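You operate a simulated robot arm through the tools that you are given. There is no shell and no other tool. Be economical: measure what you need, move in short steps, check, and stop when the job is done.

You are at the controls of a simulated two-armed robot. One attempt, no reset.

## Task
Take the box on the top of the assembly bench and put it away on the knee shelf of the blue rack. Put one of the cups from the top of the assembly bench on the deck of the airing stand. Pick up the stub core with one hand, pass it to the other hand and put it on the free end of the spare trough bench. Put the white-rimmed cup on the top of the mould bench away on the front of the mixing bench. Take the orange-rimmed cup on the top of the mould bench and put it away on the tap ledge. Put one of the folded rags from the top of the mould bench in the parts tray. Put the feeler on the deck of the airing stand. Do these in any order. Set down upright: box, stub core, white-rimmed cup, orange-rimmed cup, feeler.

Only the result counts: the job must be done as asked and must still hold three seconds after the hand-in. Knocking over, shifting, dropping, spilling or breaking anything else fails it.

## Robot
Two 7-joint arms with fingered hands on one trunk, on a base that drives. Base frame: it is fixed to the floor where the robot stands at the start and does not move with it; the origin is under the middle of the robot, x ahead of it, y to its left, z up; the surface under the hand at the start is at about z = 84. Lengths are in cm, angles in degrees, forces in N, time in s.
The left shoulder is at the start at [3, 12.1, 108.8], the right one opposite. With the tool pointing down near the work surface each hand reaches from about 26 to 70 cm from the robot's upright axis, wherever it stands, measured 20 degrees to its own side. Places, roughly: box [50, 0, 100]; cup (7x7x6 cm) [40, -10, 90]; deck of the airing stand (29x20 cm) [234, -20, 88]; feeler (3x3x10 cm) [280, 0, 90]; folded rag (6x9x4 cm) [450, -360, 90]; free end of the spare trough bench [320, 200, 90]; front of the mixing bench [-610, -540, 90]; knee shelf of the blue rack [680, 170, 50]; orange-rimmed cup (7x6x9 cm) [420, -360, 90]; parts tray (24x17x4 cm) [330, -320, 90]; stub core (8x8x11 cm) [150, 10, 90]; tap ledge (166x25 cm) [-352, -558, 96]; white-rimmed cup (7x6x9 cm) [390, -330, 90]. Payload 4 kg a hand.
The TCP of each hand is the grasp point between the finger pads, 1.9 cm short of the fingertips. In the tool frame z runs along the fingers and y along their closing line. Largest opening 12 cm; the body of the gripper starts 5.3 cm behind the TCP. The gripper is a hand of 3 fingers: y runs from the thumb to the fingers, the wrist lies at [0, 0, -21.9] in the tool frame, and closing takes about 1.5 s.
Orientation is that of the tool frame in the base frame, as a unit quaternion [x, y, z, w]. With the fingers straight down and closing along the base's y, the tool's x points along the base's -x, its y along +y and its z along -z.

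## Interface
- The arms move only by the tool servo_tool. It takes "left_motion", "right_motion" or both (then of equal length, played together; a hand with none holds still); each is a list of rows, each a list of 2 entries, a list of its own where there are three numbers: the shift along the base's x, y, z in units of 50 mm (1.0 is 50 mm), then the turn, a rotation vector about the base's x, y, z in units of 8 degrees (1.0 is 8 degrees). In form: [[[x, y, z], [ax, ay, az]], ...]. A call has 1 to 20 rows; each row shifts and turns the commanded pose from where the row before left it. "left_claw" and "right_claw" are, for a hand that has rows, the opening in per cent of the stroke, from 0 (shut) to 100 (fully open), set as the call begins (left out, the last holds). A call with a number of a shift or a turn outside -1 to 1 is refused whole. Each row takes 0.2 s and may step no farther than 5 cm and 8.6 degrees from the row before; otherwise, or with a gripper value out of range, the whole call is refused. Where a pose cannot be reached the arm comes as near as it can. A force on the tool above 40 N (or 10 N above the force at the start of the call, whichever is more), or a blocked arm, ends the call early, and 0.2 s more pass. The fingers move at their own pace (about 7.2 cm/s each) and stop on an object; they squeeze with about 30 N. The grip force told is the motor's: it shows also when the fingers shut on nothing. Time passes only in rows, and 0.2 s behind the last, so rows that do not move let the fingers close. The reply holds the time, the measured pose of the TCP, the force on the tool along the base axes, the opening and the grip force, in the units named above and with some noise, with the torque about the TCP (base axes, N m) and any sound that the robot's microphone picked up.
- Cameras (640 x 400 px; columns grow to the right, rows downward): "scene" is now at [6.71, 0.02, 162.98]; the picture's right is [0.01, -1.00, 0.00], its down [-0.83, -0.01, -0.56] and it looks along [0.56, 0.00, -0.83] (base axes); focal length 266 px, centre (320, 200). "left" rides on the left gripper at [-6.6, -0.4, -7.9] in its tool frame; the picture's right is [0.05, -1.00, 0.00], its down [0.76, 0.04, -0.64] and it looks along [0.64, 0.03, 0.77] (tool axes); focal length 251 px, centre (320, 200). "right" rides on the right gripper at [6.6, -0.4, -7.9] in its tool frame; the picture's right is [0.05, 1.00, 0.00], its down [-0.76, 0.04, -0.64] and it looks along [-0.64, 0.04, 0.77] (tool axes); focal length 251 px, centre (320, 200). There is no depth. A picture from a camera that has moved, and an enlarged one, comes with that camera's place and axes in the base frame and with its lens. The place of the scene camera against the robot may be out by one fixed shift of up to 1.8 cm in any direction.
- snapshot(camera): a new picture of that camera. The clock stands still meanwhile.
- slide_trunk(by): slides the trunk up (or, below 0, down) by that many cm; the arms and the scene camera ride with it, the base frame stays. It gives what a move gives, with no picture.
- base_move(legs): drives the robot by 1 to 6 legs, each [ahead, turn to the left] in cm and degrees, along the robot's own axes; the way and the turn of a leg run together, so that a leg with both is an arc; at most 150 cm and 180 degrees a leg. The arms and the cameras ride along, it lands a little off, and it stops where it bumps. It gives what a move gives.
- move_fingers(finger1, finger2, thumb_bend, hand): sets how far each is bent, from 0 (flat) to 1 (curled in); at 0.3 the hand is open as for a grip, at 0.7 the pads meet at the TCP. One left out holds its place. A second passes; each finger stops where it meets its share of the squeeze, and holds until it gets a number again. A gripper value or a shape takes the hand back. It gives what a move gives, with no picture; readings hold the bend of each and the force on the fingers (four entries, about 0 where the hand has none), thumb and palm.
- preshape(shape, hand): the hand has 3 fingers and takes this shape, open, in about a second: jaw (thumb against the fingers, like two jaws); tri (thumb and two fingers); tip (a fingertip pinch); poke (one finger out to press); point (the index stretched); flat (the hand flat); cup (the hand cupped); fist (a fist). The gripper value then closes the fingers along that shape, each until it touches; the sizes above hold for jaw. It gives what a move gives, with no picture.
- pan_tilt(pan, tilt): turns the head with the scene camera to pan (to the left, within 120 degrees either way) and tilt (down, from -29 to 69), counted from straight ahead of the robot. It gives what a move gives.
- enlarge(camera, box): a new picture of the part [left, top, right, bottom] of that camera's present view, enlarged. The clock stands still meanwhile.
- hand_in(): hands the job in; it is judged then, once.

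Work in short steps. Places have to be worked out from the pictures, the camera data and where the tool is seen: move nearer, look again, correct. Check each grasp and each placing, and mend what went wrong. You have 217 turns and 212 pictures in all, those below and enlarged ones among them. Open the grippers and draw the arms clear of the work before you hand the job in, unless the task says otherwise; then end with one line.

The tools are called by a JSON object that holds its "method" and its "body". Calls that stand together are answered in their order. servo_tool: Moves the arms, as the interface text tells. Its arguments: {"type":"object","properties":{"left_motion":{"type":"array","items":{"type":"array"}},"left_claw":{"type":"number"},"right_motion":{"type":"array","items":{"type":"array"}},"right_claw":{"type":"number"}},"required":[]} The other tools are called the same way: slide_trunk (by) slides the trunk up or down; preshape (shape, hand) gives the hand a shape; move_fingers (finger1, finger2, thumb_bend, hand) moves the fingers one by one; base_move (legs) drives the base; pan_tilt (pan, tilt) turns the head that bears the scene camera; snapshot (camera) takes a picture; enlarge (camera, box) takes an enlarged picture of a part of a camera's view; hand_in () hands the job in.

At the start:

```text
clock: 0.0
left_position: [43.79, 8.56, 108.2]
left_ee_rot: [0.002, 1.0, -0.001, 0.0]
left_ft_force: [-1.1, 1.3, 1.1]
left_ft_torque: [-0.02, -0.02, -0.01]
left_gripper_width: 11.99
left_grasp_force: 0.1
left_shape: jaw
left_bend: [0.3, 0.3, 0.3]
left_finger forces: [0.0, 0.0, 0.0, 0.1, 0.1, 0.1]
right_position: [38.84, -22.5, 113.75]
right_ee_rot: [0.002, 1.0, 0.001, 0.0]
right_ft_force: [-0.2, 0.1, -0.8]
right_ft_torque: [0.01, -0.02, 0.03]
right_gripper_width: 12.0
right_grasp_force: 0.0
right_shape: jaw
right_bend: [0.3, 0.3, 0.3]
right_finger forces: [0.1, 0.0, 0.1, 0.0, 0.0, 0.1]
trunk travel left (down, up): [-30.0, 24.0]
robot x, y, heading: [-0.4, -0.15, -0.1]
head pan, tilt: [0.4, 56.0]
```

scene: 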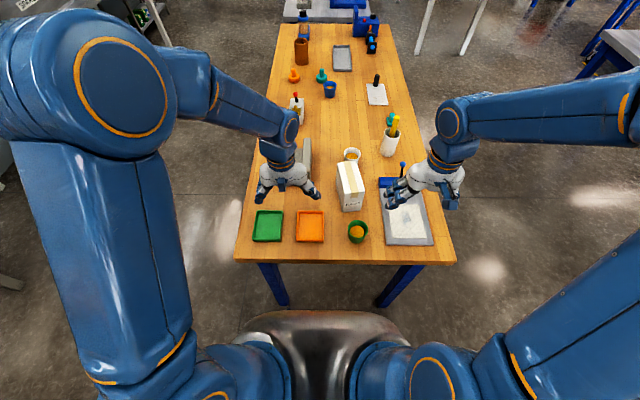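
right: 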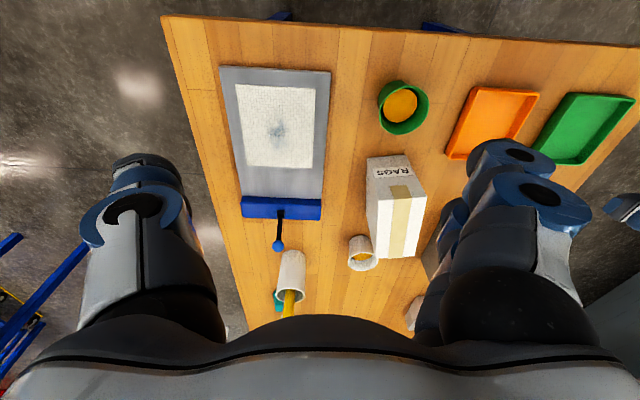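
left: 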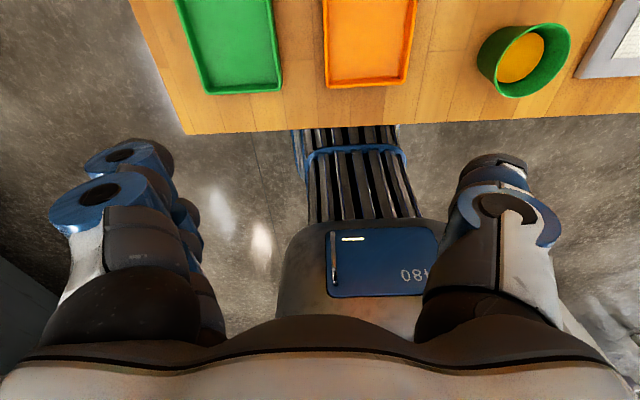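

I'll look closely at the bench first, and then look further ahead.

{"method": "enlarge", "body": {"camera": "scene", "box": [230, 120, 460, 264]}}

{"method": "enlarge", "body": {"camera": "scene", "box": [240, 0, 432, 120]}}

```text
2.78 times, centred on (345, 192) of scene
camera zoom: at [6.71, 0.02, 162.98], right [0.01, -1.0, 0.0], down [-0.83, -0.01, -0.56], along [0.56, 0.0, -0.83], focal length 738 px, centre (251, 222)
```

zoom: 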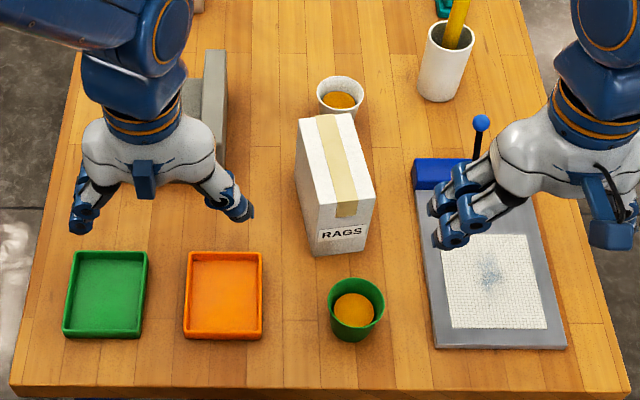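

```text
3.33 times, centred on (336, 60) of scene
camera zoom: at [6.71, 0.02, 162.98], right [0.01, -1.0, 0.0], down [-0.83, -0.01, -0.56], along [0.56, 0.0, -0.83], focal length 885 px, centre (267, 667)
```

zoom: 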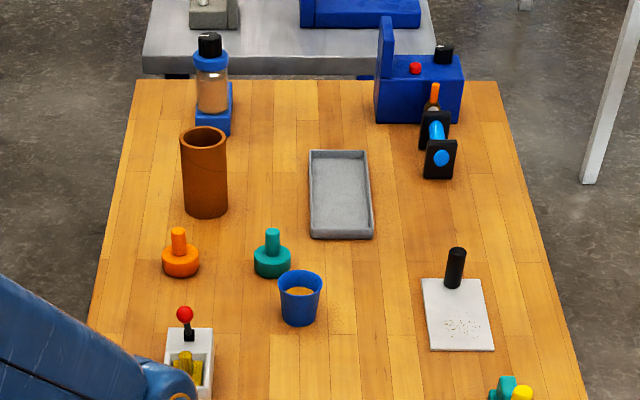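

The box and green cup are close. I'll zoom on the box for its dimensions.

{"method": "enlarge", "body": {"camera": "scene", "box": [316, 140, 396, 250]}}

{"method": "enlarge", "body": {"camera": "right", "box": [320, 60, 480, 280]}}

```text
3.64 times, centred on (356, 195) of scene
camera zoom: at [6.71, 0.02, 162.98], right [0.01, -1.0, 0.0], down [-0.83, -0.01, -0.56], along [0.56, 0.0, -0.83], focal length 966 px, centre (189, 218)
```

zoom: 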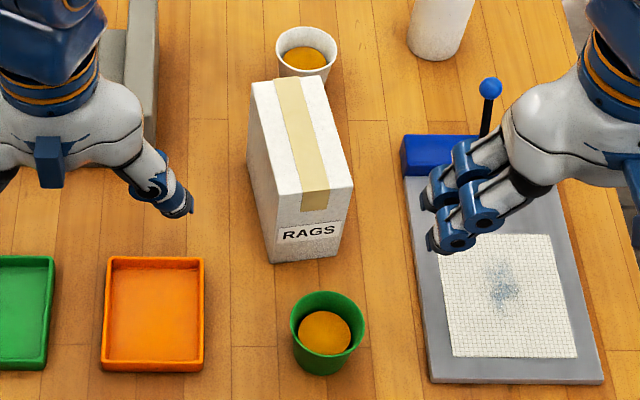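

```text
1.82 times, centred on (400, 170) of right
camera zoom: at [32.21, -22.84, 121.7], right [-0.05, 1.0, 0.0], down [0.76, 0.04, 0.64], along [0.64, 0.03, -0.77], focal length 457 px, centre (174, 254)
```

zoom: 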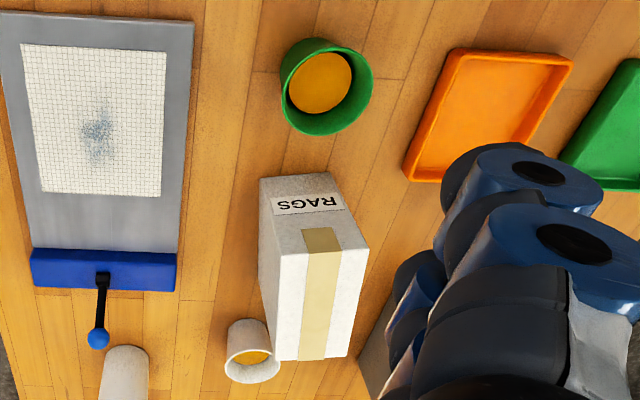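

I'll raise the head to see the layout ahead.

{"method": "pan_tilt", "body": {"pan": 0, "tilt": 20}}

```text
clock: 1.0
left_position: [43.84, 8.67, 108.16]
left_ee_rot: [0.002, 1.0, 0.0, 0.001]
left_ft_force: [1.0, 0.4, 0.1]
left_ft_torque: [-0.02, -0.01, 0.01]
left_gripper_width: 12.01
left_grasp_force: 0.0
left_shape: jaw
left_bend: [0.3, 0.3, 0.3]
left_finger forces: [0.0, 0.0, 0.0, 0.1, 0.0, 0.0]
right_position: [38.85, -22.46, 113.81]
right_ee_rot: [0.002, 1.0, 0.0, 0.0]
right_ft_force: [0.3, 0.0, 0.9]
right_ft_torque: [0.0, -0.03, 0.01]
right_gripper_width: 11.97
right_grasp_force: 0.1
right_shape: jaw
right_bend: [0.3, 0.3, 0.3]
right_finger forces: [0.0, 0.0, 0.0, 0.0, 0.0, 0.1]
trunk travel left (down, up): [-30.0, 24.0]
robot x, y, heading: [0.32, 0.12, -0.1]
head pan, tilt: [0.0, 20.0]
```

{"method": "snapshot", "body": {"camera": "scene"}}

{"method": "pan_tilt", "body": {"pan": -75, "tilt": 20}}

{"method": "snapshot", "body": {"camera": "scene"}}

{"method": "pan_tilt", "body": {"pan": 75, "tilt": 20}}

{"method": "snapshot", "body": {"camera": "scene"}}

```text
204 pictures are left
camera scene: at [8.91, -0.03, 168.3], right [0.0, -1.0, 0.0], down [-0.34, 0.0, -0.94], along [0.94, 0.0, -0.34], focal length 266 px, centre (320, 200)
```

scene: 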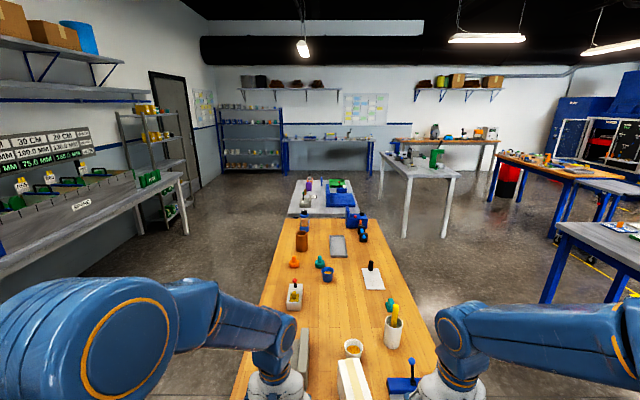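

```text
clock: 2.5
left_position: [43.77, 8.68, 108.16]
left_ee_rot: [0.001, 1.0, -0.001, -0.001]
left_ft_force: [0.4, 0.5, 0.1]
left_ft_torque: [-0.02, -0.01, -0.02]
left_gripper_width: 12.01
left_grasp_force: 0.1
left_shape: jaw
left_bend: [0.3, 0.3, 0.3]
left_finger forces: [0.1, 0.0, 0.0, 0.0, 0.0, 0.0]
right_position: [38.86, -22.41, 113.75]
right_ee_rot: [0.002, 1.0, 0.0, 0.0]
right_ft_force: [0.1, -0.5, 0.3]
right_ft_torque: [0.02, -0.02, 0.01]
right_gripper_width: 11.98
right_grasp_force: 0.0
right_shape: jaw
right_bend: [0.3, 0.3, 0.3]
right_finger forces: [0.0, 0.0, 0.0, 0.0, 0.1, 0.0]
trunk travel left (down, up): [-30.0, 24.0]
robot x, y, heading: [0.23, -0.21, -0.0]
head pan, tilt: [-75.0, 20.0]
```

```text
203 pictures are left
camera scene: at [2.02, -9.02, 168.31], right [-0.97, -0.26, 0.0], down [-0.09, 0.33, -0.94], along [0.24, -0.91, -0.34], focal length 266 px, centre (320, 200)
```

scene: 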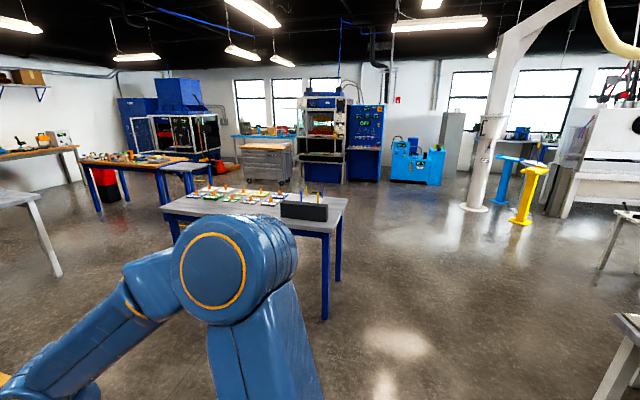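

```text
clock: 4.8
left_position: [43.93, 8.55, 108.06]
left_ee_rot: [0.002, 1.0, 0.0, -0.001]
left_ft_force: [-0.4, 0.2, 0.1]
left_ft_torque: [0.01, -0.01, -0.01]
left_gripper_width: 11.98
left_grasp_force: 0.1
left_shape: jaw
left_bend: [0.3, 0.3, 0.3]
left_finger forces: [0.1, 0.1, 0.1, 0.0, 0.1, 0.1]
right_position: [38.8, -22.47, 113.79]
right_ee_rot: [0.002, 1.0, 0.0, -0.001]
right_ft_force: [0.4, -0.8, -0.2]
right_ft_torque: [-0.03, 0.0, 0.03]
right_gripper_width: 11.99
right_grasp_force: 0.0
right_shape: jaw
right_bend: [0.3, 0.3, 0.3]
right_finger forces: [0.1, 0.0, 0.1, 0.0, 0.0, 0.0]
trunk travel left (down, up): [-30.0, 24.0]
robot x, y, heading: [0.11, -0.05, -0.0]
head pan, tilt: [75.0, 20.0]
```

```text
202 pictures are left
camera scene: at [2.02, 8.97, 168.31], right [0.97, -0.26, 0.0], down [-0.09, -0.33, -0.94], along [0.24, 0.91, -0.34], focal length 266 px, centre (320, 200)
```

scene: 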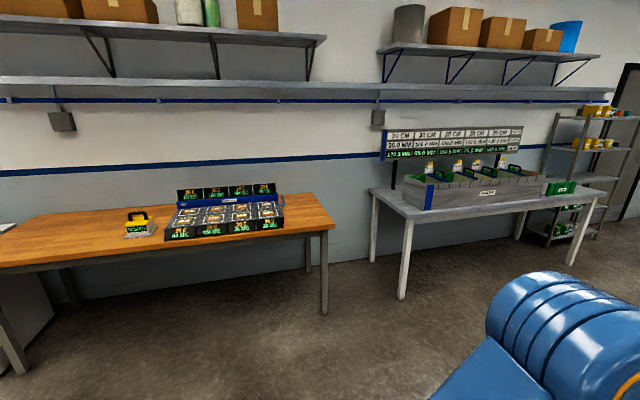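

Layout understood. First I'll take the green cup with the right hand (estimated at [44.3,-10.8]); moving over it while the left hand draws aside.

{"method": "servo_tool", "body": {"right_motion": [[[0.275, 0.585, -0.6], [0, 0, 0]], [[0.275, 0.585, -0.6], [0, 0, 0]], [[0.275, 0.585, -0.6], [0, 0, 0]], [[0.275, 0.585, -0.6], [0, 0, 0]]], "left_motion": [[[0, 0.5, 0.3], [0, 0, 0]], [[0, 0.5, 0.3], [0, 0, 0]], [[0, 0.5, 0.3], [0, 0, 0]], [[0, 0.5, 0.3], [0, 0, 0]]]}}

{"method": "pan_tilt", "body": {"pan": 0, "tilt": 56}}

{"method": "snapshot", "body": {"camera": "right"}}

{"method": "snapshot", "body": {"camera": "scene"}}

```text
clock: 5.8
left_position: [43.97, 18.86, 114.14]
left_ee_rot: [0.002, 1.0, 0.0, -0.001]
left_ft_force: [0.3, 0.3, 0.2]
left_ft_torque: [-0.01, 0.01, 0.02]
left_gripper_width: 11.98
left_grasp_force: 0.1
left_shape: jaw
left_bend: [0.3, 0.3, 0.3]
left_finger forces: [0.0, 0.0, 0.0, 0.0, 0.0, 0.1]
right_position: [44.6, -10.57, 101.78]
right_ee_rot: [0.002, 1.0, -0.001, 0.0]
right_ft_force: [0.2, -0.3, -0.1]
right_ft_torque: [0.0, 0.02, 0.01]
right_gripper_width: 11.98
right_grasp_force: 0.1
right_shape: jaw
right_bend: [0.3, 0.3, 0.3]
right_finger forces: [0.1, 0.1, 0.0, 0.0, 0.1, 0.1]
trunk travel left (down, up): [-30.0, 24.0]
robot x, y, heading: [0.03, 0.56, 0.2]
head pan, tilt: [75.0, 20.0]
```

```text
clock: 7.3
left_position: [43.85, 18.64, 114.2]
left_ee_rot: [0.002, 1.0, 0.0, -0.001]
left_ft_force: [0.6, 0.0, -1.0]
left_ft_torque: [0.0, -0.01, -0.02]
left_gripper_width: 12.0
left_grasp_force: 0.1
left_shape: jaw
left_bend: [0.3, 0.3, 0.3]
left_finger forces: [0.0, 0.0, 0.1, 0.1, 0.1, 0.0]
right_position: [44.54, -10.81, 101.88]
right_ee_rot: [0.002, 1.0, 0.0, 0.0]
right_ft_force: [-0.2, 0.3, -0.2]
right_ft_torque: [-0.02, 0.06, 0.0]
right_gripper_width: 11.99
right_grasp_force: 0.1
right_shape: jaw
right_bend: [0.3, 0.3, 0.3]
right_finger forces: [0.1, 0.1, 0.0, 0.0, 0.1, 0.0]
trunk travel left (down, up): [-30.0, 24.0]
robot x, y, heading: [-0.02, 0.06, 0.2]
head pan, tilt: [0.0, 56.0]
```

```text
201 pictures are left
camera right: at [37.86, -11.13, 109.76], right [-0.05, 1.0, 0.0], down [0.76, 0.04, 0.64], along [0.64, 0.03, -0.77], focal length 251 px, centre (320, 200)
```

right: 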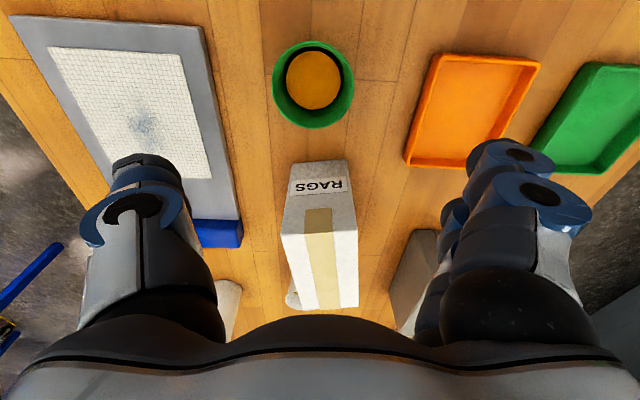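

```text
200 pictures are left
camera scene: at [6.72, -0.02, 162.98], right [0.0, -1.0, 0.0], down [-0.83, 0.0, -0.56], along [0.56, 0.0, -0.83], focal length 266 px, centre (320, 200)
```

scene: 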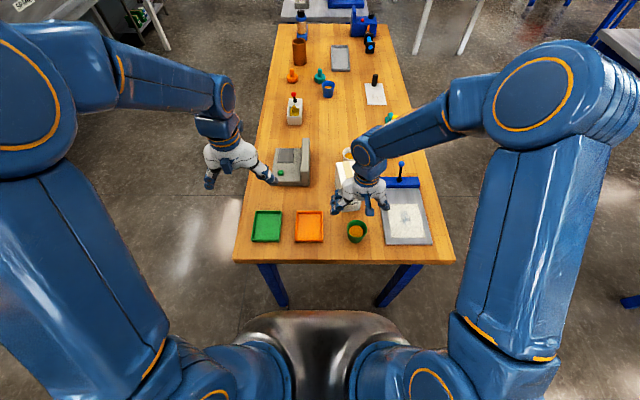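

Cup rim centre computes to [43.2,-11.5]. Descend straddling it to z≈87.5.

{"method": "servo_tool", "body": {"right_motion": [[[-0.26, -0.14, 0], [0, 0, 0]], [[0, 0, -0.8], [0, 0, 0]], [[0, 0, -0.8], [0, 0, 0]], [[0, 0, -0.7], [0, 0, 0]], [[0, 0, -0.56], [0, 0, 0]]]}}

{"method": "snapshot", "body": {"camera": "right"}}

```text
clock: 8.5
left_position: [44.05, 18.59, 114.18]
left_ee_rot: [0.002, 1.0, -0.001, 0.0]
left_ft_force: [-0.4, -0.4, 0.5]
left_ft_torque: [-0.05, -0.04, 0.03]
left_gripper_width: 12.0
left_grasp_force: 0.0
left_shape: jaw
left_bend: [0.3, 0.3, 0.3]
left_finger forces: [0.1, 0.0, 0.0, 0.0, 0.0, 0.0]
right_position: [43.24, -11.55, 87.36]
right_ee_rot: [0.002, 1.0, 0.0, 0.001]
right_ft_force: [-0.1, -0.1, 0.3]
right_ft_torque: [0.0, 0.01, 0.0]
right_gripper_width: 11.95
right_grasp_force: 0.0
right_shape: jaw
right_bend: [0.3, 0.3, 0.3]
right_finger forces: [0.0, 0.0, 0.0, 0.0, 0.0, 0.0]
trunk travel left (down, up): [-30.0, 24.0]
robot x, y, heading: [-0.2, 0.14, -0.1]
head pan, tilt: [0.0, 56.0]
```

```text
199 pictures are left
camera right: at [36.54, -11.86, 95.3], right [-0.05, 1.0, 0.0], down [0.76, 0.04, 0.64], along [0.64, 0.03, -0.77], focal length 251 px, centre (320, 200)
```

right: 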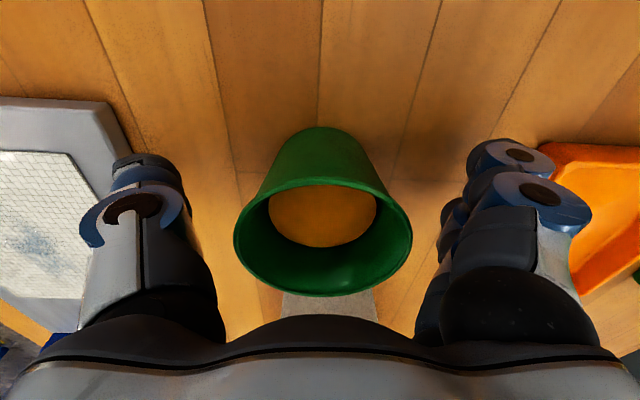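

Well centred. Closing on the cup with still rows.

{"method": "servo_tool", "body": {"right_motion": [[[0, 0, 0], [0, 0, 0]], [[0, 0, 0], [0, 0, 0]], [[0, 0, 0], [0, 0, 0]], [[0, 0, 0], [0, 0, 0]], [[0, 0, 0], [0, 0, 0]], [[0, 0, 0], [0, 0, 0]], [[0, 0, 0], [0, 0, 0]]], "right_claw": 0}}

{"method": "snapshot", "body": {"camera": "right"}}

```text
clock: 10.1
left_position: [43.99, 18.67, 114.28]
left_ee_rot: [0.002, 1.0, 0.0, 0.0]
left_ft_force: [-0.2, 0.9, 0.0]
left_ft_torque: [-0.01, 0.01, -0.02]
left_gripper_width: 11.99
left_grasp_force: 0.1
left_shape: jaw
left_bend: [0.3, 0.3, 0.3]
left_finger forces: [0.0, 0.0, 0.0, 0.0, 0.0, 0.0]
right_position: [43.26, -11.44, 87.45]
right_ee_rot: [0.001, 1.0, 0.0, 0.0]
right_ft_force: [0.3, 0.0, 0.3]
right_ft_torque: [0.02, 0.01, 0.02]
right_gripper_width: 4.09
right_grasp_force: 30.4
right_shape: jaw
right_bend: [0.43, 0.39, 0.96]
right_finger forces: [12.5, 12.7, 0.0, 0.0, 25.0, 0.1]
trunk travel left (down, up): [-30.0, 24.0]
robot x, y, heading: [0.12, 0.02, 0.0]
head pan, tilt: [0.0, 56.0]
```

```text
198 pictures are left
camera right: at [36.49, -11.88, 95.34], right [-0.05, 1.0, 0.0], down [0.76, 0.04, 0.64], along [0.64, 0.03, -0.77], focal length 251 px, centre (320, 200)
```

right: 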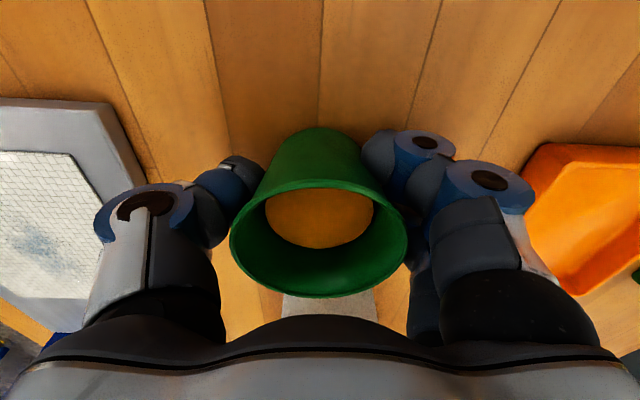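

Gripped. Lift it slowly and move to the right.

{"method": "servo_tool", "body": {"right_motion": [[[0, 0, 0.3], [0, 0, 0]], [[0, 0, 0.5], [0, 0, 0]], [[0, 0, 0.7], [0, 0, 0]], [[0, 0, 0.7], [0, 0, 0]], [[0, 0, 0.7], [0, 0, 0]], [[0, -0.7, 0.5], [0, 0, 0]], [[0, -0.7, 0.3], [0, 0, 0]], [[0, -0.7, 0], [0, 0, 0]], [[0, -0.7, 0], [0, 0, 0]], [[0, -0.5, 0], [0, 0, 0]]]}}

{"method": "snapshot", "body": {"camera": "right"}}

{"method": "snapshot", "body": {"camera": "scene"}}

{"method": "snapshot", "body": {"camera": "left"}}

```text
clock: 12.3
left_position: [44.05, 18.75, 114.17]
left_ee_rot: [0.003, 1.0, 0.0, 0.0]
left_ft_force: [0.5, -1.2, -0.1]
left_ft_torque: [0.01, 0.01, 0.0]
left_gripper_width: 12.02
left_grasp_force: 0.0
left_shape: jaw
left_bend: [0.3, 0.3, 0.3]
left_finger forces: [0.1, 0.0, 0.1, 0.0, 0.0, 0.0]
right_position: [43.12, -28.02, 106.01]
right_ee_rot: [0.001, 1.0, 0.001, 0.0]
right_ft_force: [0.4, 0.0, -1.3]
right_ft_torque: [0.03, 0.03, -0.02]
right_gripper_width: 4.11
right_grasp_force: 29.8
right_shape: jaw
right_bend: [0.44, 0.39, 0.96]
right_finger forces: [12.7, 12.9, 0.0, 0.0, 24.9, 0.0]
trunk travel left (down, up): [-30.0, 24.0]
robot x, y, heading: [-0.02, 0.55, -0.2]
head pan, tilt: [0.0, 56.0]
```

```text
197 pictures are left
camera right: at [36.52, -28.35, 113.88], right [-0.05, 1.0, 0.0], down [0.77, 0.04, 0.64], along [0.64, 0.03, -0.77], focal length 251 px, centre (320, 200)
```

right: 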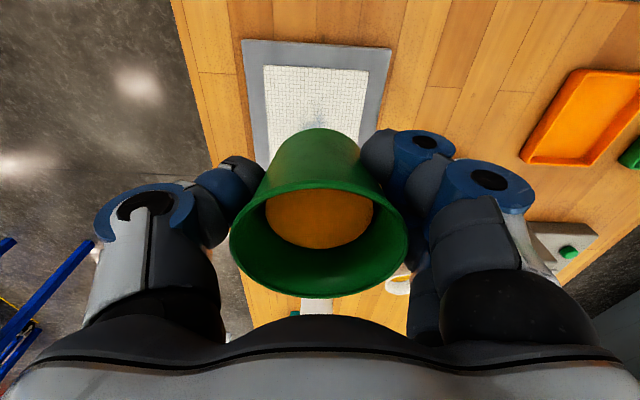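

```text
196 pictures are left
camera scene: at [6.71, -0.08, 162.98], right [0.0, -1.0, 0.0], down [-0.83, 0.0, -0.56], along [0.56, 0.0, -0.83], focal length 266 px, centre (320, 200)
```

scene: 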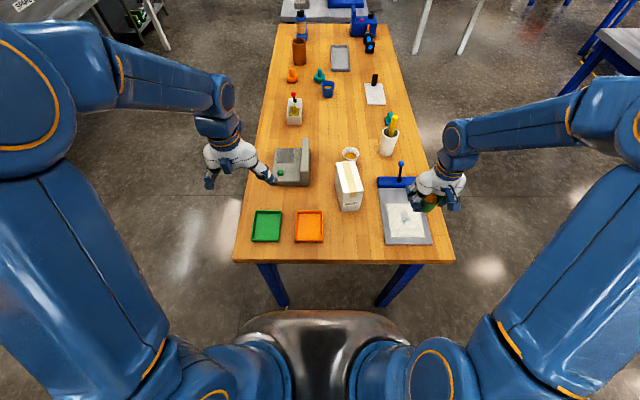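

```text
195 pictures are left
camera left: at [50.59, 18.22, 122.11], right [-0.06, -1.0, 0.0], down [-0.76, 0.04, 0.64], along [-0.64, 0.04, -0.77], focal length 251 px, centre (320, 200)
```

left: 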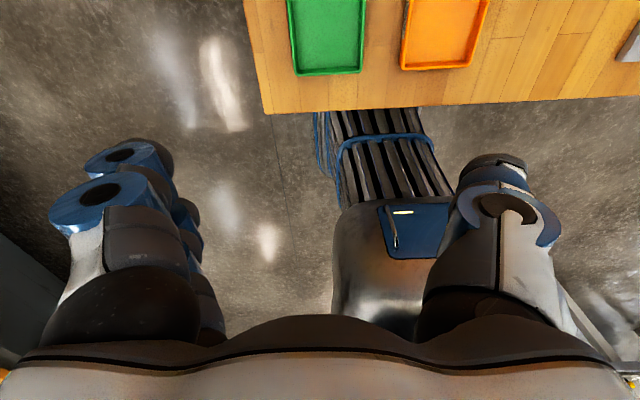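

Cup held. Now look at the box unobstructed for exact size.

{"method": "enlarge", "body": {"camera": "scene", "box": [316, 135, 396, 225]}}

{"method": "enlarge", "body": {"camera": "scene", "box": [280, 0, 400, 75]}}

```text
4.44 times, centred on (356, 180) of scene
camera zoom: at [6.71, -0.08, 162.98], right [0.0, -1.0, 0.0], down [-0.83, 0.0, -0.56], along [0.56, 0.0, -0.83], focal length 1180 px, centre (160, 289)
```

zoom: 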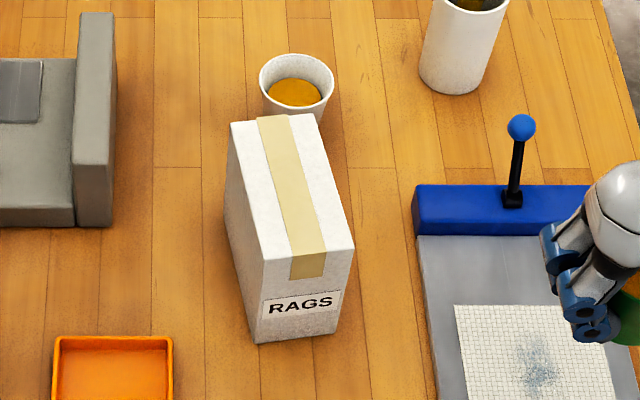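

```text
5.33 times, centred on (340, 38) of scene
camera zoom: at [6.71, -0.08, 162.98], right [0.0, -1.0, 0.0], down [-0.83, 0.0, -0.56], along [0.56, 0.0, -0.83], focal length 1416 px, centre (213, 1067)
```

zoom: 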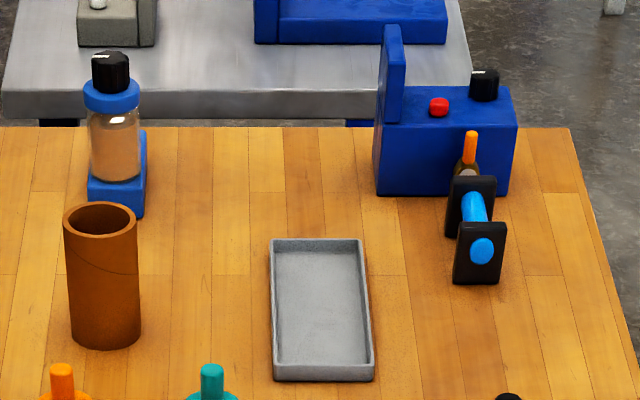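

Box: about 13×6.6×11 cm, yaw +10°, front-top edge mid ≈[53.6,-10.6,95]. I'll pitch the left hand 48° forward-down (useful for the shelf) and approach its front.

{"method": "servo_tool", "body": {"left_motion": [[[0.095, -0.76, -0.2], [0, 0, 1]], [[0.095, -0.76, -0.2], [0.174, -0.985, 0.25]], [[0.095, -0.76, -0.2], [0.174, -0.985, 0]], [[0.095, -0.76, -0.2], [0.174, -0.985, 0]], [[0.095, -0.76, -0.2], [0.174, -0.985, 0]], [[0.095, -0.76, -0.3], [0.174, -0.985, 0]], [[0.095, -0.76, -0.3], [0.174, -0.985, 0]], [[0.095, -0.76, -0.4], [0, 0, 0]]], "right_motion": [[[0, -0.3, 0.1], [0, 0, 0]], [[0, -0.3, 0.1], [0, 0, 0]], [[0, -0.3, 0.1], [0, 0, 0]], [[0, -0.3, 0.1], [0, 0, 0]], [[0, -0.3, 0.1], [0, 0, 0]], [[0, 0, 0], [0, 0, 0]], [[0, 0, 0], [0, 0, 0]], [[0, 0, 0], [0, 0, 0]]]}}

{"method": "snapshot", "body": {"camera": "left"}}

{"method": "snapshot", "body": {"camera": "scene"}}

```text
clock: 14.3
left_position: [49.13, -9.92, 105.62]
left_ee_rot: [-0.117, 0.909, 0.027, 0.399]
left_ft_force: [-0.8, 0.6, 0.1]
left_ft_torque: [0.01, -0.01, 0.03]
left_gripper_width: 12.01
left_grasp_force: 0.0
left_shape: jaw
left_bend: [0.3, 0.3, 0.3]
left_finger forces: [0.1, 0.0, 0.0, 0.0, 0.1, 0.0]
right_position: [42.83, -35.79, 108.24]
right_ee_rot: [0.005, 1.0, 0.001, -0.004]
right_ft_force: [0.8, 0.5, -0.1]
right_ft_torque: [-0.01, 0.01, -0.03]
right_gripper_width: 4.06
right_grasp_force: 29.8
right_shape: jaw
right_bend: [0.44, 0.39, 0.96]
right_finger forces: [12.7, 13.0, 0.1, 0.1, 25.1, 0.0]
trunk travel left (down, up): [-30.0, 24.0]
robot x, y, heading: [0.21, -0.02, 0.1]
head pan, tilt: [0.0, 56.0]
stopped in row 8 (left hand): the arm was blocked; the commanded pose is now the measured one
```

```text
192 pictures are left
camera left: at [47.96, -10.13, 115.84], right [0.2, -0.98, 0.0], down [-0.97, -0.2, -0.12], along [0.12, 0.02, -0.99], focal length 251 px, centre (320, 200)
```

left: 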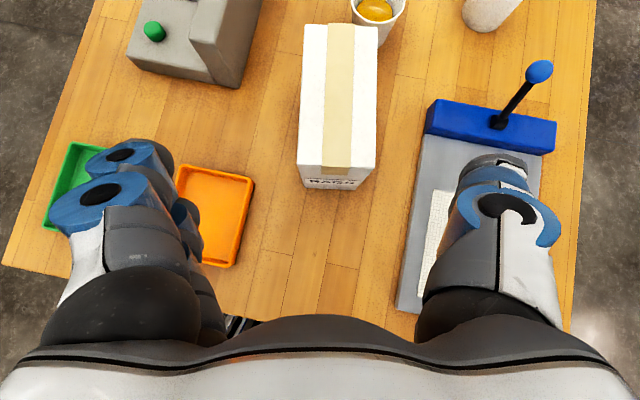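

```text
191 pictures are left
camera scene: at [6.58, -0.02, 162.99], right [0.0, -1.0, 0.0], down [-0.83, 0.0, -0.56], along [0.56, 0.0, -0.83], focal length 266 px, centre (320, 200)
```

scene: 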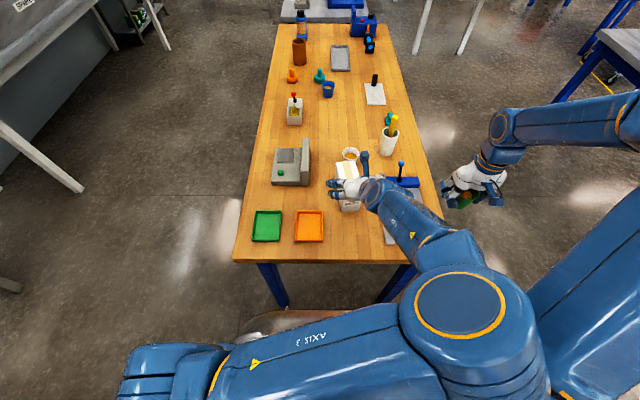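

The left arm's elbow has swung across and is blocked: poor reach geometry. I'll back the left hand out to its side the way it came, then turn the base right so that the box is in front of the left arm.

{"method": "servo_tool", "body": {"left_motion": [[[-0.1, 0.76, 0.3], [0, 0, 0]], [[-0.1, 0.76, 0.3], [-0.174, 0.985, 0]], [[-0.1, 0.76, 0.3], [-0.174, 0.985, 0]], [[-0.1, 0.76, 0.2], [-0.174, 0.985, 0]], [[-0.1, 0.76, 0.2], [-0.174, 0.985, 0]], [[-0.1, 0.76, 0.2], [-0.174, 0.985, -0.25]], [[-0.1, 0.76, 0.2], [-0.174, 0.985, -1]], [[-0.1, 0.3, 0], [0, 0, 0]]]}}

{"method": "snapshot", "body": {"camera": "scene"}}

```text
refused: row 7 steps farther than a row can; nothing moved
```

```text
190 pictures are left
camera scene: at [6.58, -0.02, 162.99], right [0.0, -1.0, 0.0], down [-0.83, 0.0, -0.56], along [0.56, 0.0, -0.83], focal length 266 px, centre (320, 200)
```

scene: 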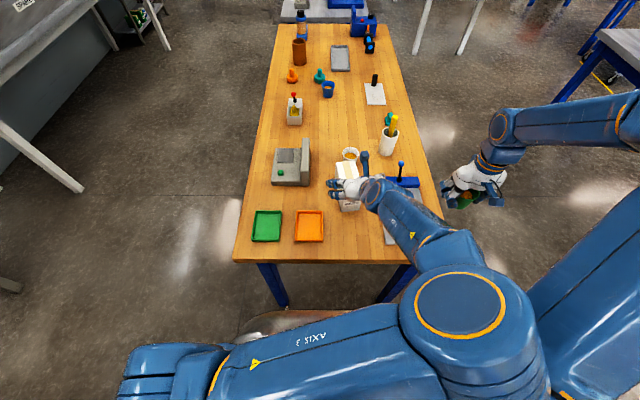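

Fix the row limits and repeat.

{"method": "servo_tool", "body": {"left_motion": [[[-0.1, 0.76, 0.3], [0, 0, 0]], [[-0.1, 0.76, 0.3], [-0.174, 0.985, 0]], [[-0.1, 0.76, 0.3], [-0.174, 0.985, 0]], [[-0.1, 0.76, 0.2], [-0.174, 0.985, 0]], [[-0.1, 0.76, 0.2], [-0.174, 0.985, 0]], [[-0.1, 0.76, 0.2], [-0.174, 0.985, 0]], [[-0.1, 0.76, 0.2], [-0.174, 0.97, 0]], [[-0.1, 0.3, 0], [0, 0, -1]], [[0, 0, 0], [0, 0, -0.25]]]}}

{"method": "snapshot", "body": {"camera": "scene"}}

```text
clock: 16.3
left_position: [45.17, 18.22, 114.0]
left_ee_rot: [-0.035, 0.999, 0.009, -0.007]
left_ft_force: [0.2, -0.8, 0.2]
left_ft_torque: [-0.01, 0.02, -0.03]
left_gripper_width: 12.0
left_grasp_force: 0.0
left_shape: jaw
left_bend: [0.3, 0.3, 0.3]
left_finger forces: [0.0, 0.0, 0.0, 0.1, 0.0, 0.1]
right_position: [42.89, -35.74, 108.26]
right_ee_rot: [0.006, 1.0, 0.001, -0.004]
right_ft_force: [0.1, 0.5, -0.4]
right_ft_torque: [0.0, 0.0, 0.01]
right_gripper_width: 4.07
right_grasp_force: 29.9
right_shape: jaw
right_bend: [0.44, 0.39, 0.96]
right_finger forces: [12.4, 13.0, 0.0, 0.0, 24.9, 0.0]
trunk travel left (down, up): [-30.0, 24.0]
robot x, y, heading: [0.26, 0.04, -0.0]
head pan, tilt: [0.0, 56.0]
```

```text
189 pictures are left
camera scene: at [6.77, -0.03, 162.98], right [0.0, -1.0, 0.0], down [-0.83, 0.0, -0.56], along [0.56, 0.0, -0.83], focal length 266 px, centre (320, 200)
```

scene: 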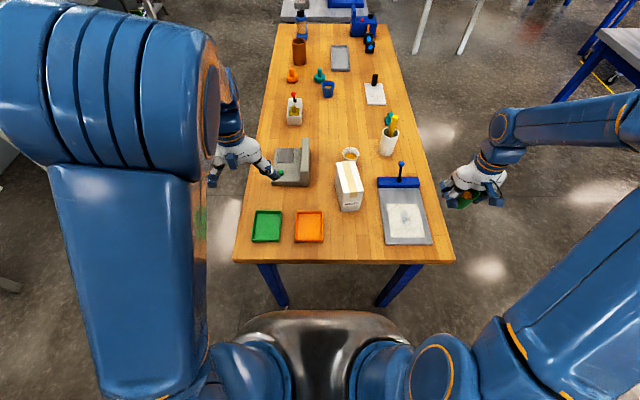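

Arm unwound. Turn the base 30° to the right in place.

{"method": "base_move", "body": {"legs": [[0, -30]]}}

{"method": "snapshot", "body": {"camera": "scene"}}

{"method": "snapshot", "body": {"camera": "left"}}

```text
clock: 18.2
left_position: [48.02, -6.06, 113.94]
left_ee_rot: [0.216, 0.976, 0.01, -0.004]
left_ft_force: [0.3, -0.2, -0.1]
left_ft_torque: [0.0, -0.02, -0.02]
left_gripper_width: 11.99
left_grasp_force: 0.0
left_shape: jaw
left_bend: [0.3, 0.3, 0.3]
left_finger forces: [0.1, 0.1, 0.1, 0.1, 0.0, 0.0]
right_position: [19.75, -52.05, 108.28]
right_ee_rot: [0.257, 0.966, 0.003, -0.004]
right_ft_force: [0.9, 0.2, -1.0]
right_ft_torque: [-0.03, -0.01, 0.03]
right_gripper_width: 4.09
right_grasp_force: 29.7
right_shape: jaw
right_bend: [0.44, 0.39, 0.96]
right_finger forces: [12.4, 13.0, 0.1, 0.0, 24.9, 0.0]
trunk travel left (down, up): [-30.0, 24.0]
robot x, y, heading: [1.41, 3.62, -29.0]
head pan, tilt: [0.0, 56.0]
```

```text
188 pictures are left
camera scene: at [7.49, 0.57, 162.98], right [-0.49, -0.87, 0.0], down [-0.72, 0.41, -0.56], along [0.49, -0.27, -0.83], focal length 266 px, centre (320, 200)
```

scene: 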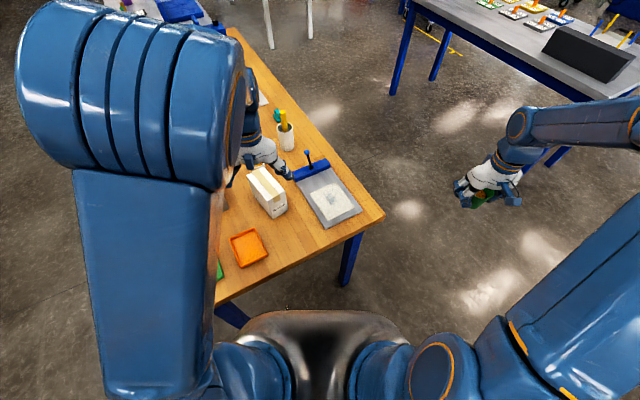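

```text
187 pictures are left
camera left: at [53.89, -9.35, 121.8], right [-0.47, -0.88, -0.02], down [-0.67, 0.35, 0.65], along [-0.57, 0.32, -0.76], focal length 251 px, centre (320, 200)
```

left: 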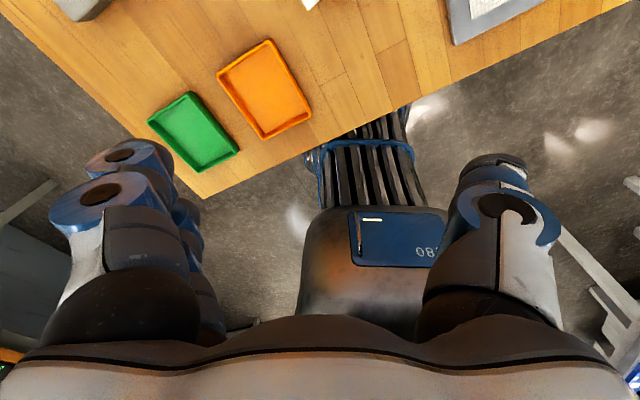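

Now yaw the left hand +35° and pitch 48°, approaching the box pre-grasp pose.

{"method": "servo_tool", "body": {"left_motion": [[[0, -0.11, -0.1], [0, 0, 1]], [[0, -0.11, -0.1], [0, 0, 1]], [[0, -0.11, -0.1], [0, 0, 1]], [[0, -0.11, -0.1], [0, 0, 1]], [[0, -0.11, -0.1], [0.174, -0.985, 0.35]], [[0, -0.11, -0.1], [0.174, -0.985, 0]], [[0, -0.11, -0.1], [0.174, -0.985, 0]], [[0, -0.11, -0.1], [0.174, -0.985, 0]], [[0, -0.11, -0.2], [0.174, -0.985, 0]], [[0, -0.11, -0.2], [0.174, -0.985, 0]], [[0, 0, -0.4], [0, 0, 0]]]}}

{"method": "snapshot", "body": {"camera": "left"}}

{"method": "snapshot", "body": {"camera": "scene"}}

```text
clock: 20.6
left_position: [48.08, -11.43, 105.86]
left_ee_rot: [-0.081, 0.913, 0.044, 0.398]
left_ft_force: [-0.3, 0.2, 0.0]
left_ft_torque: [0.0, 0.0, -0.01]
left_gripper_width: 12.0
left_grasp_force: 0.0
left_shape: jaw
left_bend: [0.3, 0.3, 0.3]
left_finger forces: [0.1, 0.0, 0.1, 0.0, 0.1, 0.0]
right_position: [19.86, -52.08, 108.19]
right_ee_rot: [0.257, 0.966, 0.003, -0.005]
right_ft_force: [-0.1, -1.2, -0.4]
right_ft_torque: [-0.03, -0.04, 0.03]
right_gripper_width: 4.04
right_grasp_force: 29.9
right_shape: jaw
right_bend: [0.44, 0.39, 0.96]
right_finger forces: [12.9, 13.9, 0.0, 0.1, 26.2, 0.1]
trunk travel left (down, up): [-30.0, 24.0]
robot x, y, heading: [1.75, 3.23, -29.1]
head pan, tilt: [0.0, 56.0]
```

```text
186 pictures are left
camera left: at [47.03, -12.25, 116.02], right [0.15, -0.99, -0.06], down [-0.98, -0.14, -0.13], along [0.12, 0.08, -0.99], focal length 251 px, centre (320, 200)
```

left: 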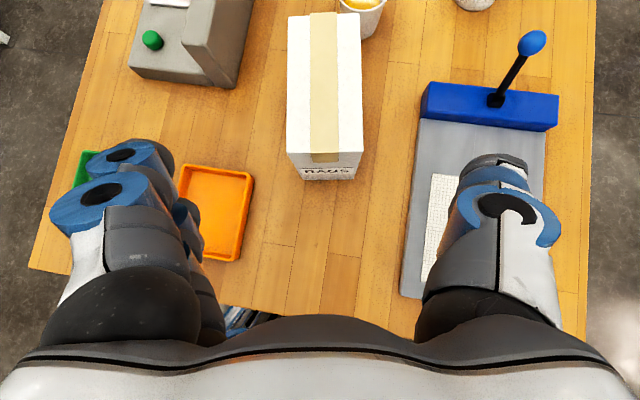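

```text
185 pictures are left
camera scene: at [7.71, 0.64, 162.98], right [-0.49, -0.87, 0.0], down [-0.72, 0.41, -0.56], along [0.49, -0.27, -0.83], focal length 266 px, centre (320, 200)
```

scene: 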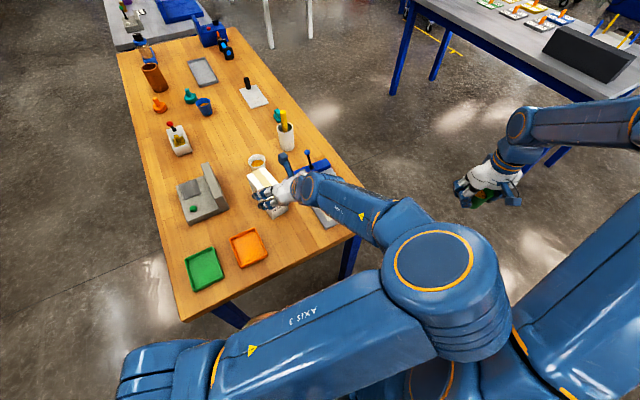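

Box located: front top edge mid [53.8,-10.4,95]. Advance along the tool axis so the pads straddle the box.

{"method": "servo_tool", "body": {"left_motion": [[[0.17, 0.02, -0.7], [0, 0, 0]], [[0.17, 0.02, -0.7], [0, 0, 0]], [[0.48, 0.097, -0.453], [0, 0, 0]], [[0.48, 0.097, -0.453], [0, 0, 0]], [[0.48, 0.097, -0.453], [0, 0, 0]]]}}

{"method": "snapshot", "body": {"camera": "left"}}

```text
clock: 21.8
left_position: [56.89, -9.84, 92.12]
left_ee_rot: [-0.083, 0.912, 0.046, 0.398]
left_ft_force: [-0.9, -0.1, 2.3]
left_ft_torque: [0.02, 0.01, 0.02]
left_gripper_width: 12.0
left_grasp_force: 0.0
left_shape: jaw
left_bend: [0.3, 0.3, 0.3]
left_finger forces: [1.7, 0.0, 0.0, 0.0, 1.0, 0.0]
right_position: [19.94, -51.99, 108.13]
right_ee_rot: [0.257, 0.967, 0.002, -0.004]
right_ft_force: [-1.0, 0.0, -0.7]
right_ft_torque: [-0.02, 0.02, 0.03]
right_gripper_width: 4.05
right_grasp_force: 29.7
right_shape: jaw
right_bend: [0.44, 0.39, 0.96]
right_finger forces: [12.7, 13.9, 0.0, 0.0, 26.1, 0.1]
trunk travel left (down, up): [-30.0, 24.0]
robot x, y, heading: [1.76, 3.42, -29.2]
head pan, tilt: [0.0, 56.0]
```

```text
184 pictures are left
camera left: at [55.78, -10.57, 102.39], right [0.15, -0.99, -0.06], down [-0.98, -0.14, -0.12], along [0.11, 0.08, -0.99], focal length 251 px, centre (320, 200)
```

left: 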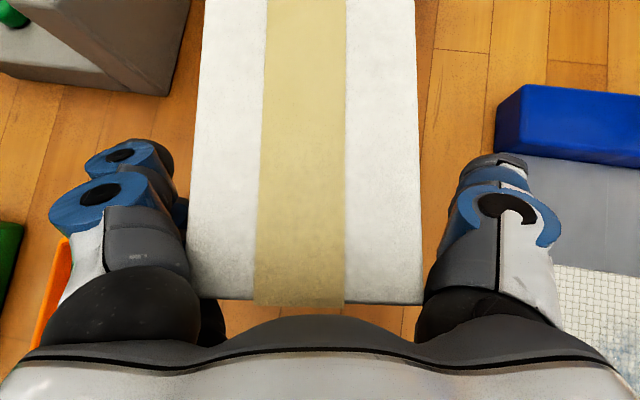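

Straddling the box; slight touch at the finger bases. Close.

{"method": "servo_tool", "body": {"left_motion": [[[0, 0, 0], [0, 0, 0]], [[0, 0, 0], [0, 0, 0]], [[0, 0, 0], [0, 0, 0]], [[0, 0, 0], [0, 0, 0]], [[0, 0, 0], [0, 0, 0]], [[0, 0, 0], [0, 0, 0]], [[0, 0, 0], [0, 0, 0]]], "left_claw": 0}}

{"method": "snapshot", "body": {"camera": "left"}}

```text
clock: 23.4
left_position: [56.88, -9.69, 92.38]
left_ee_rot: [-0.082, 0.912, 0.045, 0.399]
left_ft_force: [-0.5, 3.0, 6.0]
left_ft_torque: [0.48, 0.33, -0.01]
left_gripper_width: 5.41
left_grasp_force: 29.8
left_shape: jaw
left_bend: [0.35, 0.39, 0.9]
left_finger forces: [9.6, 27.7, 0.0, 0.0, 34.1, 0.1]
right_position: [19.82, -51.99, 108.19]
right_ee_rot: [0.257, 0.966, 0.002, -0.003]
right_ft_force: [-0.2, 0.9, -1.1]
right_ft_torque: [-0.01, 0.03, 0.01]
right_gripper_width: 4.05
right_grasp_force: 29.4
right_shape: jaw
right_bend: [0.44, 0.39, 0.96]
right_finger forces: [12.8, 13.9, 0.1, 0.1, 26.1, 0.1]
trunk travel left (down, up): [-30.0, 24.0]
robot x, y, heading: [1.89, 3.02, -29.4]
head pan, tilt: [0.0, 56.0]
```

```text
183 pictures are left
camera left: at [55.66, -10.53, 102.46], right [0.15, -0.99, -0.06], down [-0.98, -0.14, -0.12], along [0.12, 0.08, -0.99], focal length 251 px, centre (320, 200)
```

left: 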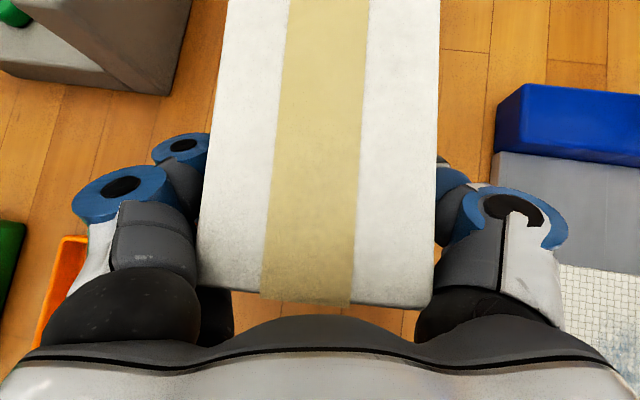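

Grip holds with ~30 N. Lift a little and check.

{"method": "servo_tool", "body": {"left_motion": [[[0, 0, 0.2], [0, 0, 0]], [[0, 0, 0.2], [0, 0, 0]], [[0, 0, 0.3], [0, 0, 0]], [[0, 0, 0.3], [0, 0, 0]]]}}

{"method": "snapshot", "body": {"camera": "left"}}

{"method": "snapshot", "body": {"camera": "scene"}}

```text
clock: 24.4
left_position: [56.77, -9.77, 97.15]
left_ee_rot: [-0.082, 0.912, 0.046, 0.399]
left_ft_force: [-0.6, -0.3, -3.1]
left_ft_torque: [0.01, 0.06, 0.02]
left_gripper_width: 5.37
left_grasp_force: 29.5
left_shape: jaw
left_bend: [0.35, 0.41, 0.9]
left_finger forces: [9.1, 25.7, 0.1, 0.1, 35.0, 0.0]
right_position: [19.84, -52.05, 108.18]
right_ee_rot: [0.258, 0.966, 0.002, -0.004]
right_ft_force: [0.6, -0.2, -0.7]
right_ft_torque: [0.02, 0.0, 0.04]
right_gripper_width: 4.04
right_grasp_force: 29.9
right_shape: jaw
right_bend: [0.44, 0.39, 0.96]
right_finger forces: [12.8, 13.9, 0.0, 0.1, 26.1, 0.1]
trunk travel left (down, up): [-30.0, 24.0]
robot x, y, heading: [1.69, 3.39, -29.4]
head pan, tilt: [0.0, 56.0]
```

```text
182 pictures are left
camera left: at [55.74, -10.55, 107.39], right [0.15, -0.99, -0.06], down [-0.98, -0.14, -0.12], along [0.11, 0.08, -0.99], focal length 251 px, centre (320, 200)
```

left: 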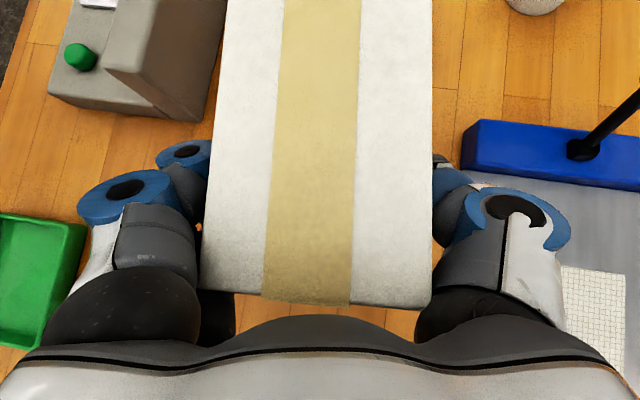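

```text
181 pictures are left
camera scene: at [7.57, 0.63, 162.98], right [-0.49, -0.87, 0.0], down [-0.72, 0.41, -0.56], along [0.49, -0.27, -0.83], focal length 266 px, centre (320, 200)
```

scene: 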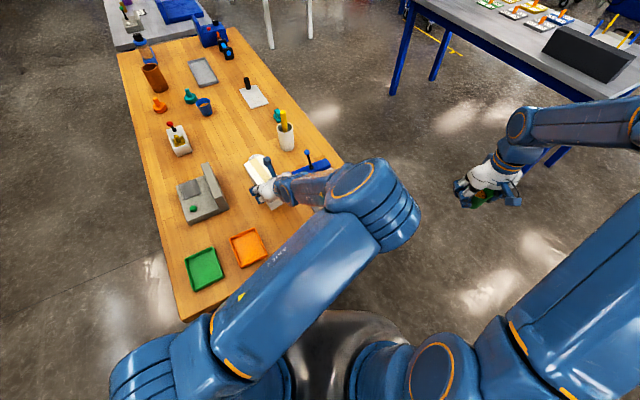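

Box lifted cleanly. Raise, then draw it back toward the robot with yaw aligned to the robot heading.

{"method": "servo_tool", "body": {"left_motion": [[[0, 0, 0.75], [0, 0, 0]], [[0, 0, 0.75], [0, 0, 0]], [[0, 0, 0.75], [0, 0, 0]], [[0, 0, 0.75], [0, 0, 0]], [[-0.5, 0.22, 0], [0, 0, 0]], [[-0.5, 0.22, 0], [0, 0, -0.9]], [[-0.5, 0.22, 0], [0, 0, -0.9]], [[-0.5, 0.22, 0], [0, 0, -0.9]], [[-0.5, 0.22, 0], [0, 0, -0.9]], [[-0.5, 0.22, 0], [0, 0, -0.9]]]}}

{"method": "snapshot", "body": {"camera": "scene"}}

{"method": "snapshot", "body": {"camera": "left"}}

```text
clock: 26.6
left_position: [45.55, -6.89, 112.71]
left_ee_rot: [0.205, 0.893, -0.08, 0.392]
left_ft_force: [-0.2, -0.3, -2.2]
left_ft_torque: [0.05, 0.04, 0.0]
left_gripper_width: 5.36
left_grasp_force: 30.3
left_shape: jaw
left_bend: [0.35, 0.41, 0.9]
left_finger forces: [8.7, 25.5, 0.1, 0.1, 34.3, 0.0]
left hand out of reach, approached as far as the arm can: row 9, 10
right_position: [19.83, -51.95, 108.26]
right_ee_rot: [0.257, 0.966, 0.002, -0.005]
right_ft_force: [-0.6, -0.3, 0.1]
right_ft_torque: [-0.01, 0.03, 0.0]
right_gripper_width: 4.05
right_grasp_force: 29.9
right_shape: jaw
right_bend: [0.44, 0.39, 0.96]
right_finger forces: [12.6, 13.9, 0.0, 0.1, 26.0, 0.0]
trunk travel left (down, up): [-30.0, 24.0]
robot x, y, heading: [1.85, 3.35, -29.1]
head pan, tilt: [0.0, 56.0]
```

```text
180 pictures are left
camera scene: at [7.66, 0.66, 162.98], right [-0.49, -0.87, 0.0], down [-0.72, 0.41, -0.56], along [0.49, -0.27, -0.83], focal length 266 px, centre (320, 200)
```

scene: 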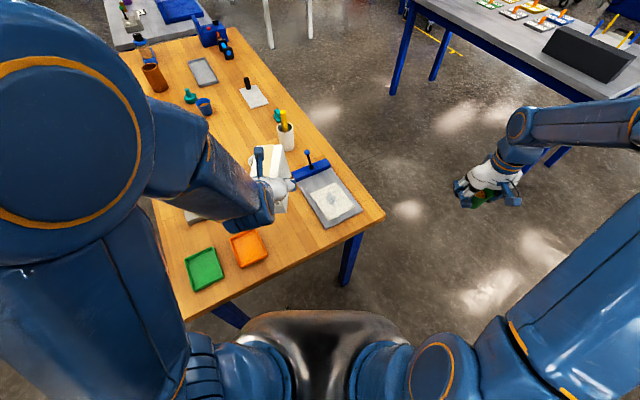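

```text
179 pictures are left
camera left: at [44.19, -6.78, 123.03], right [-0.46, -0.89, -0.06], down [-0.88, 0.46, -0.12], along [0.14, -0.01, -0.99], focal length 251 px, centre (320, 200)
```

left: 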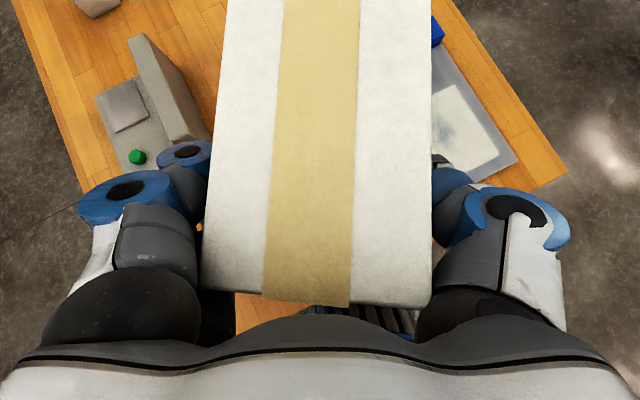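

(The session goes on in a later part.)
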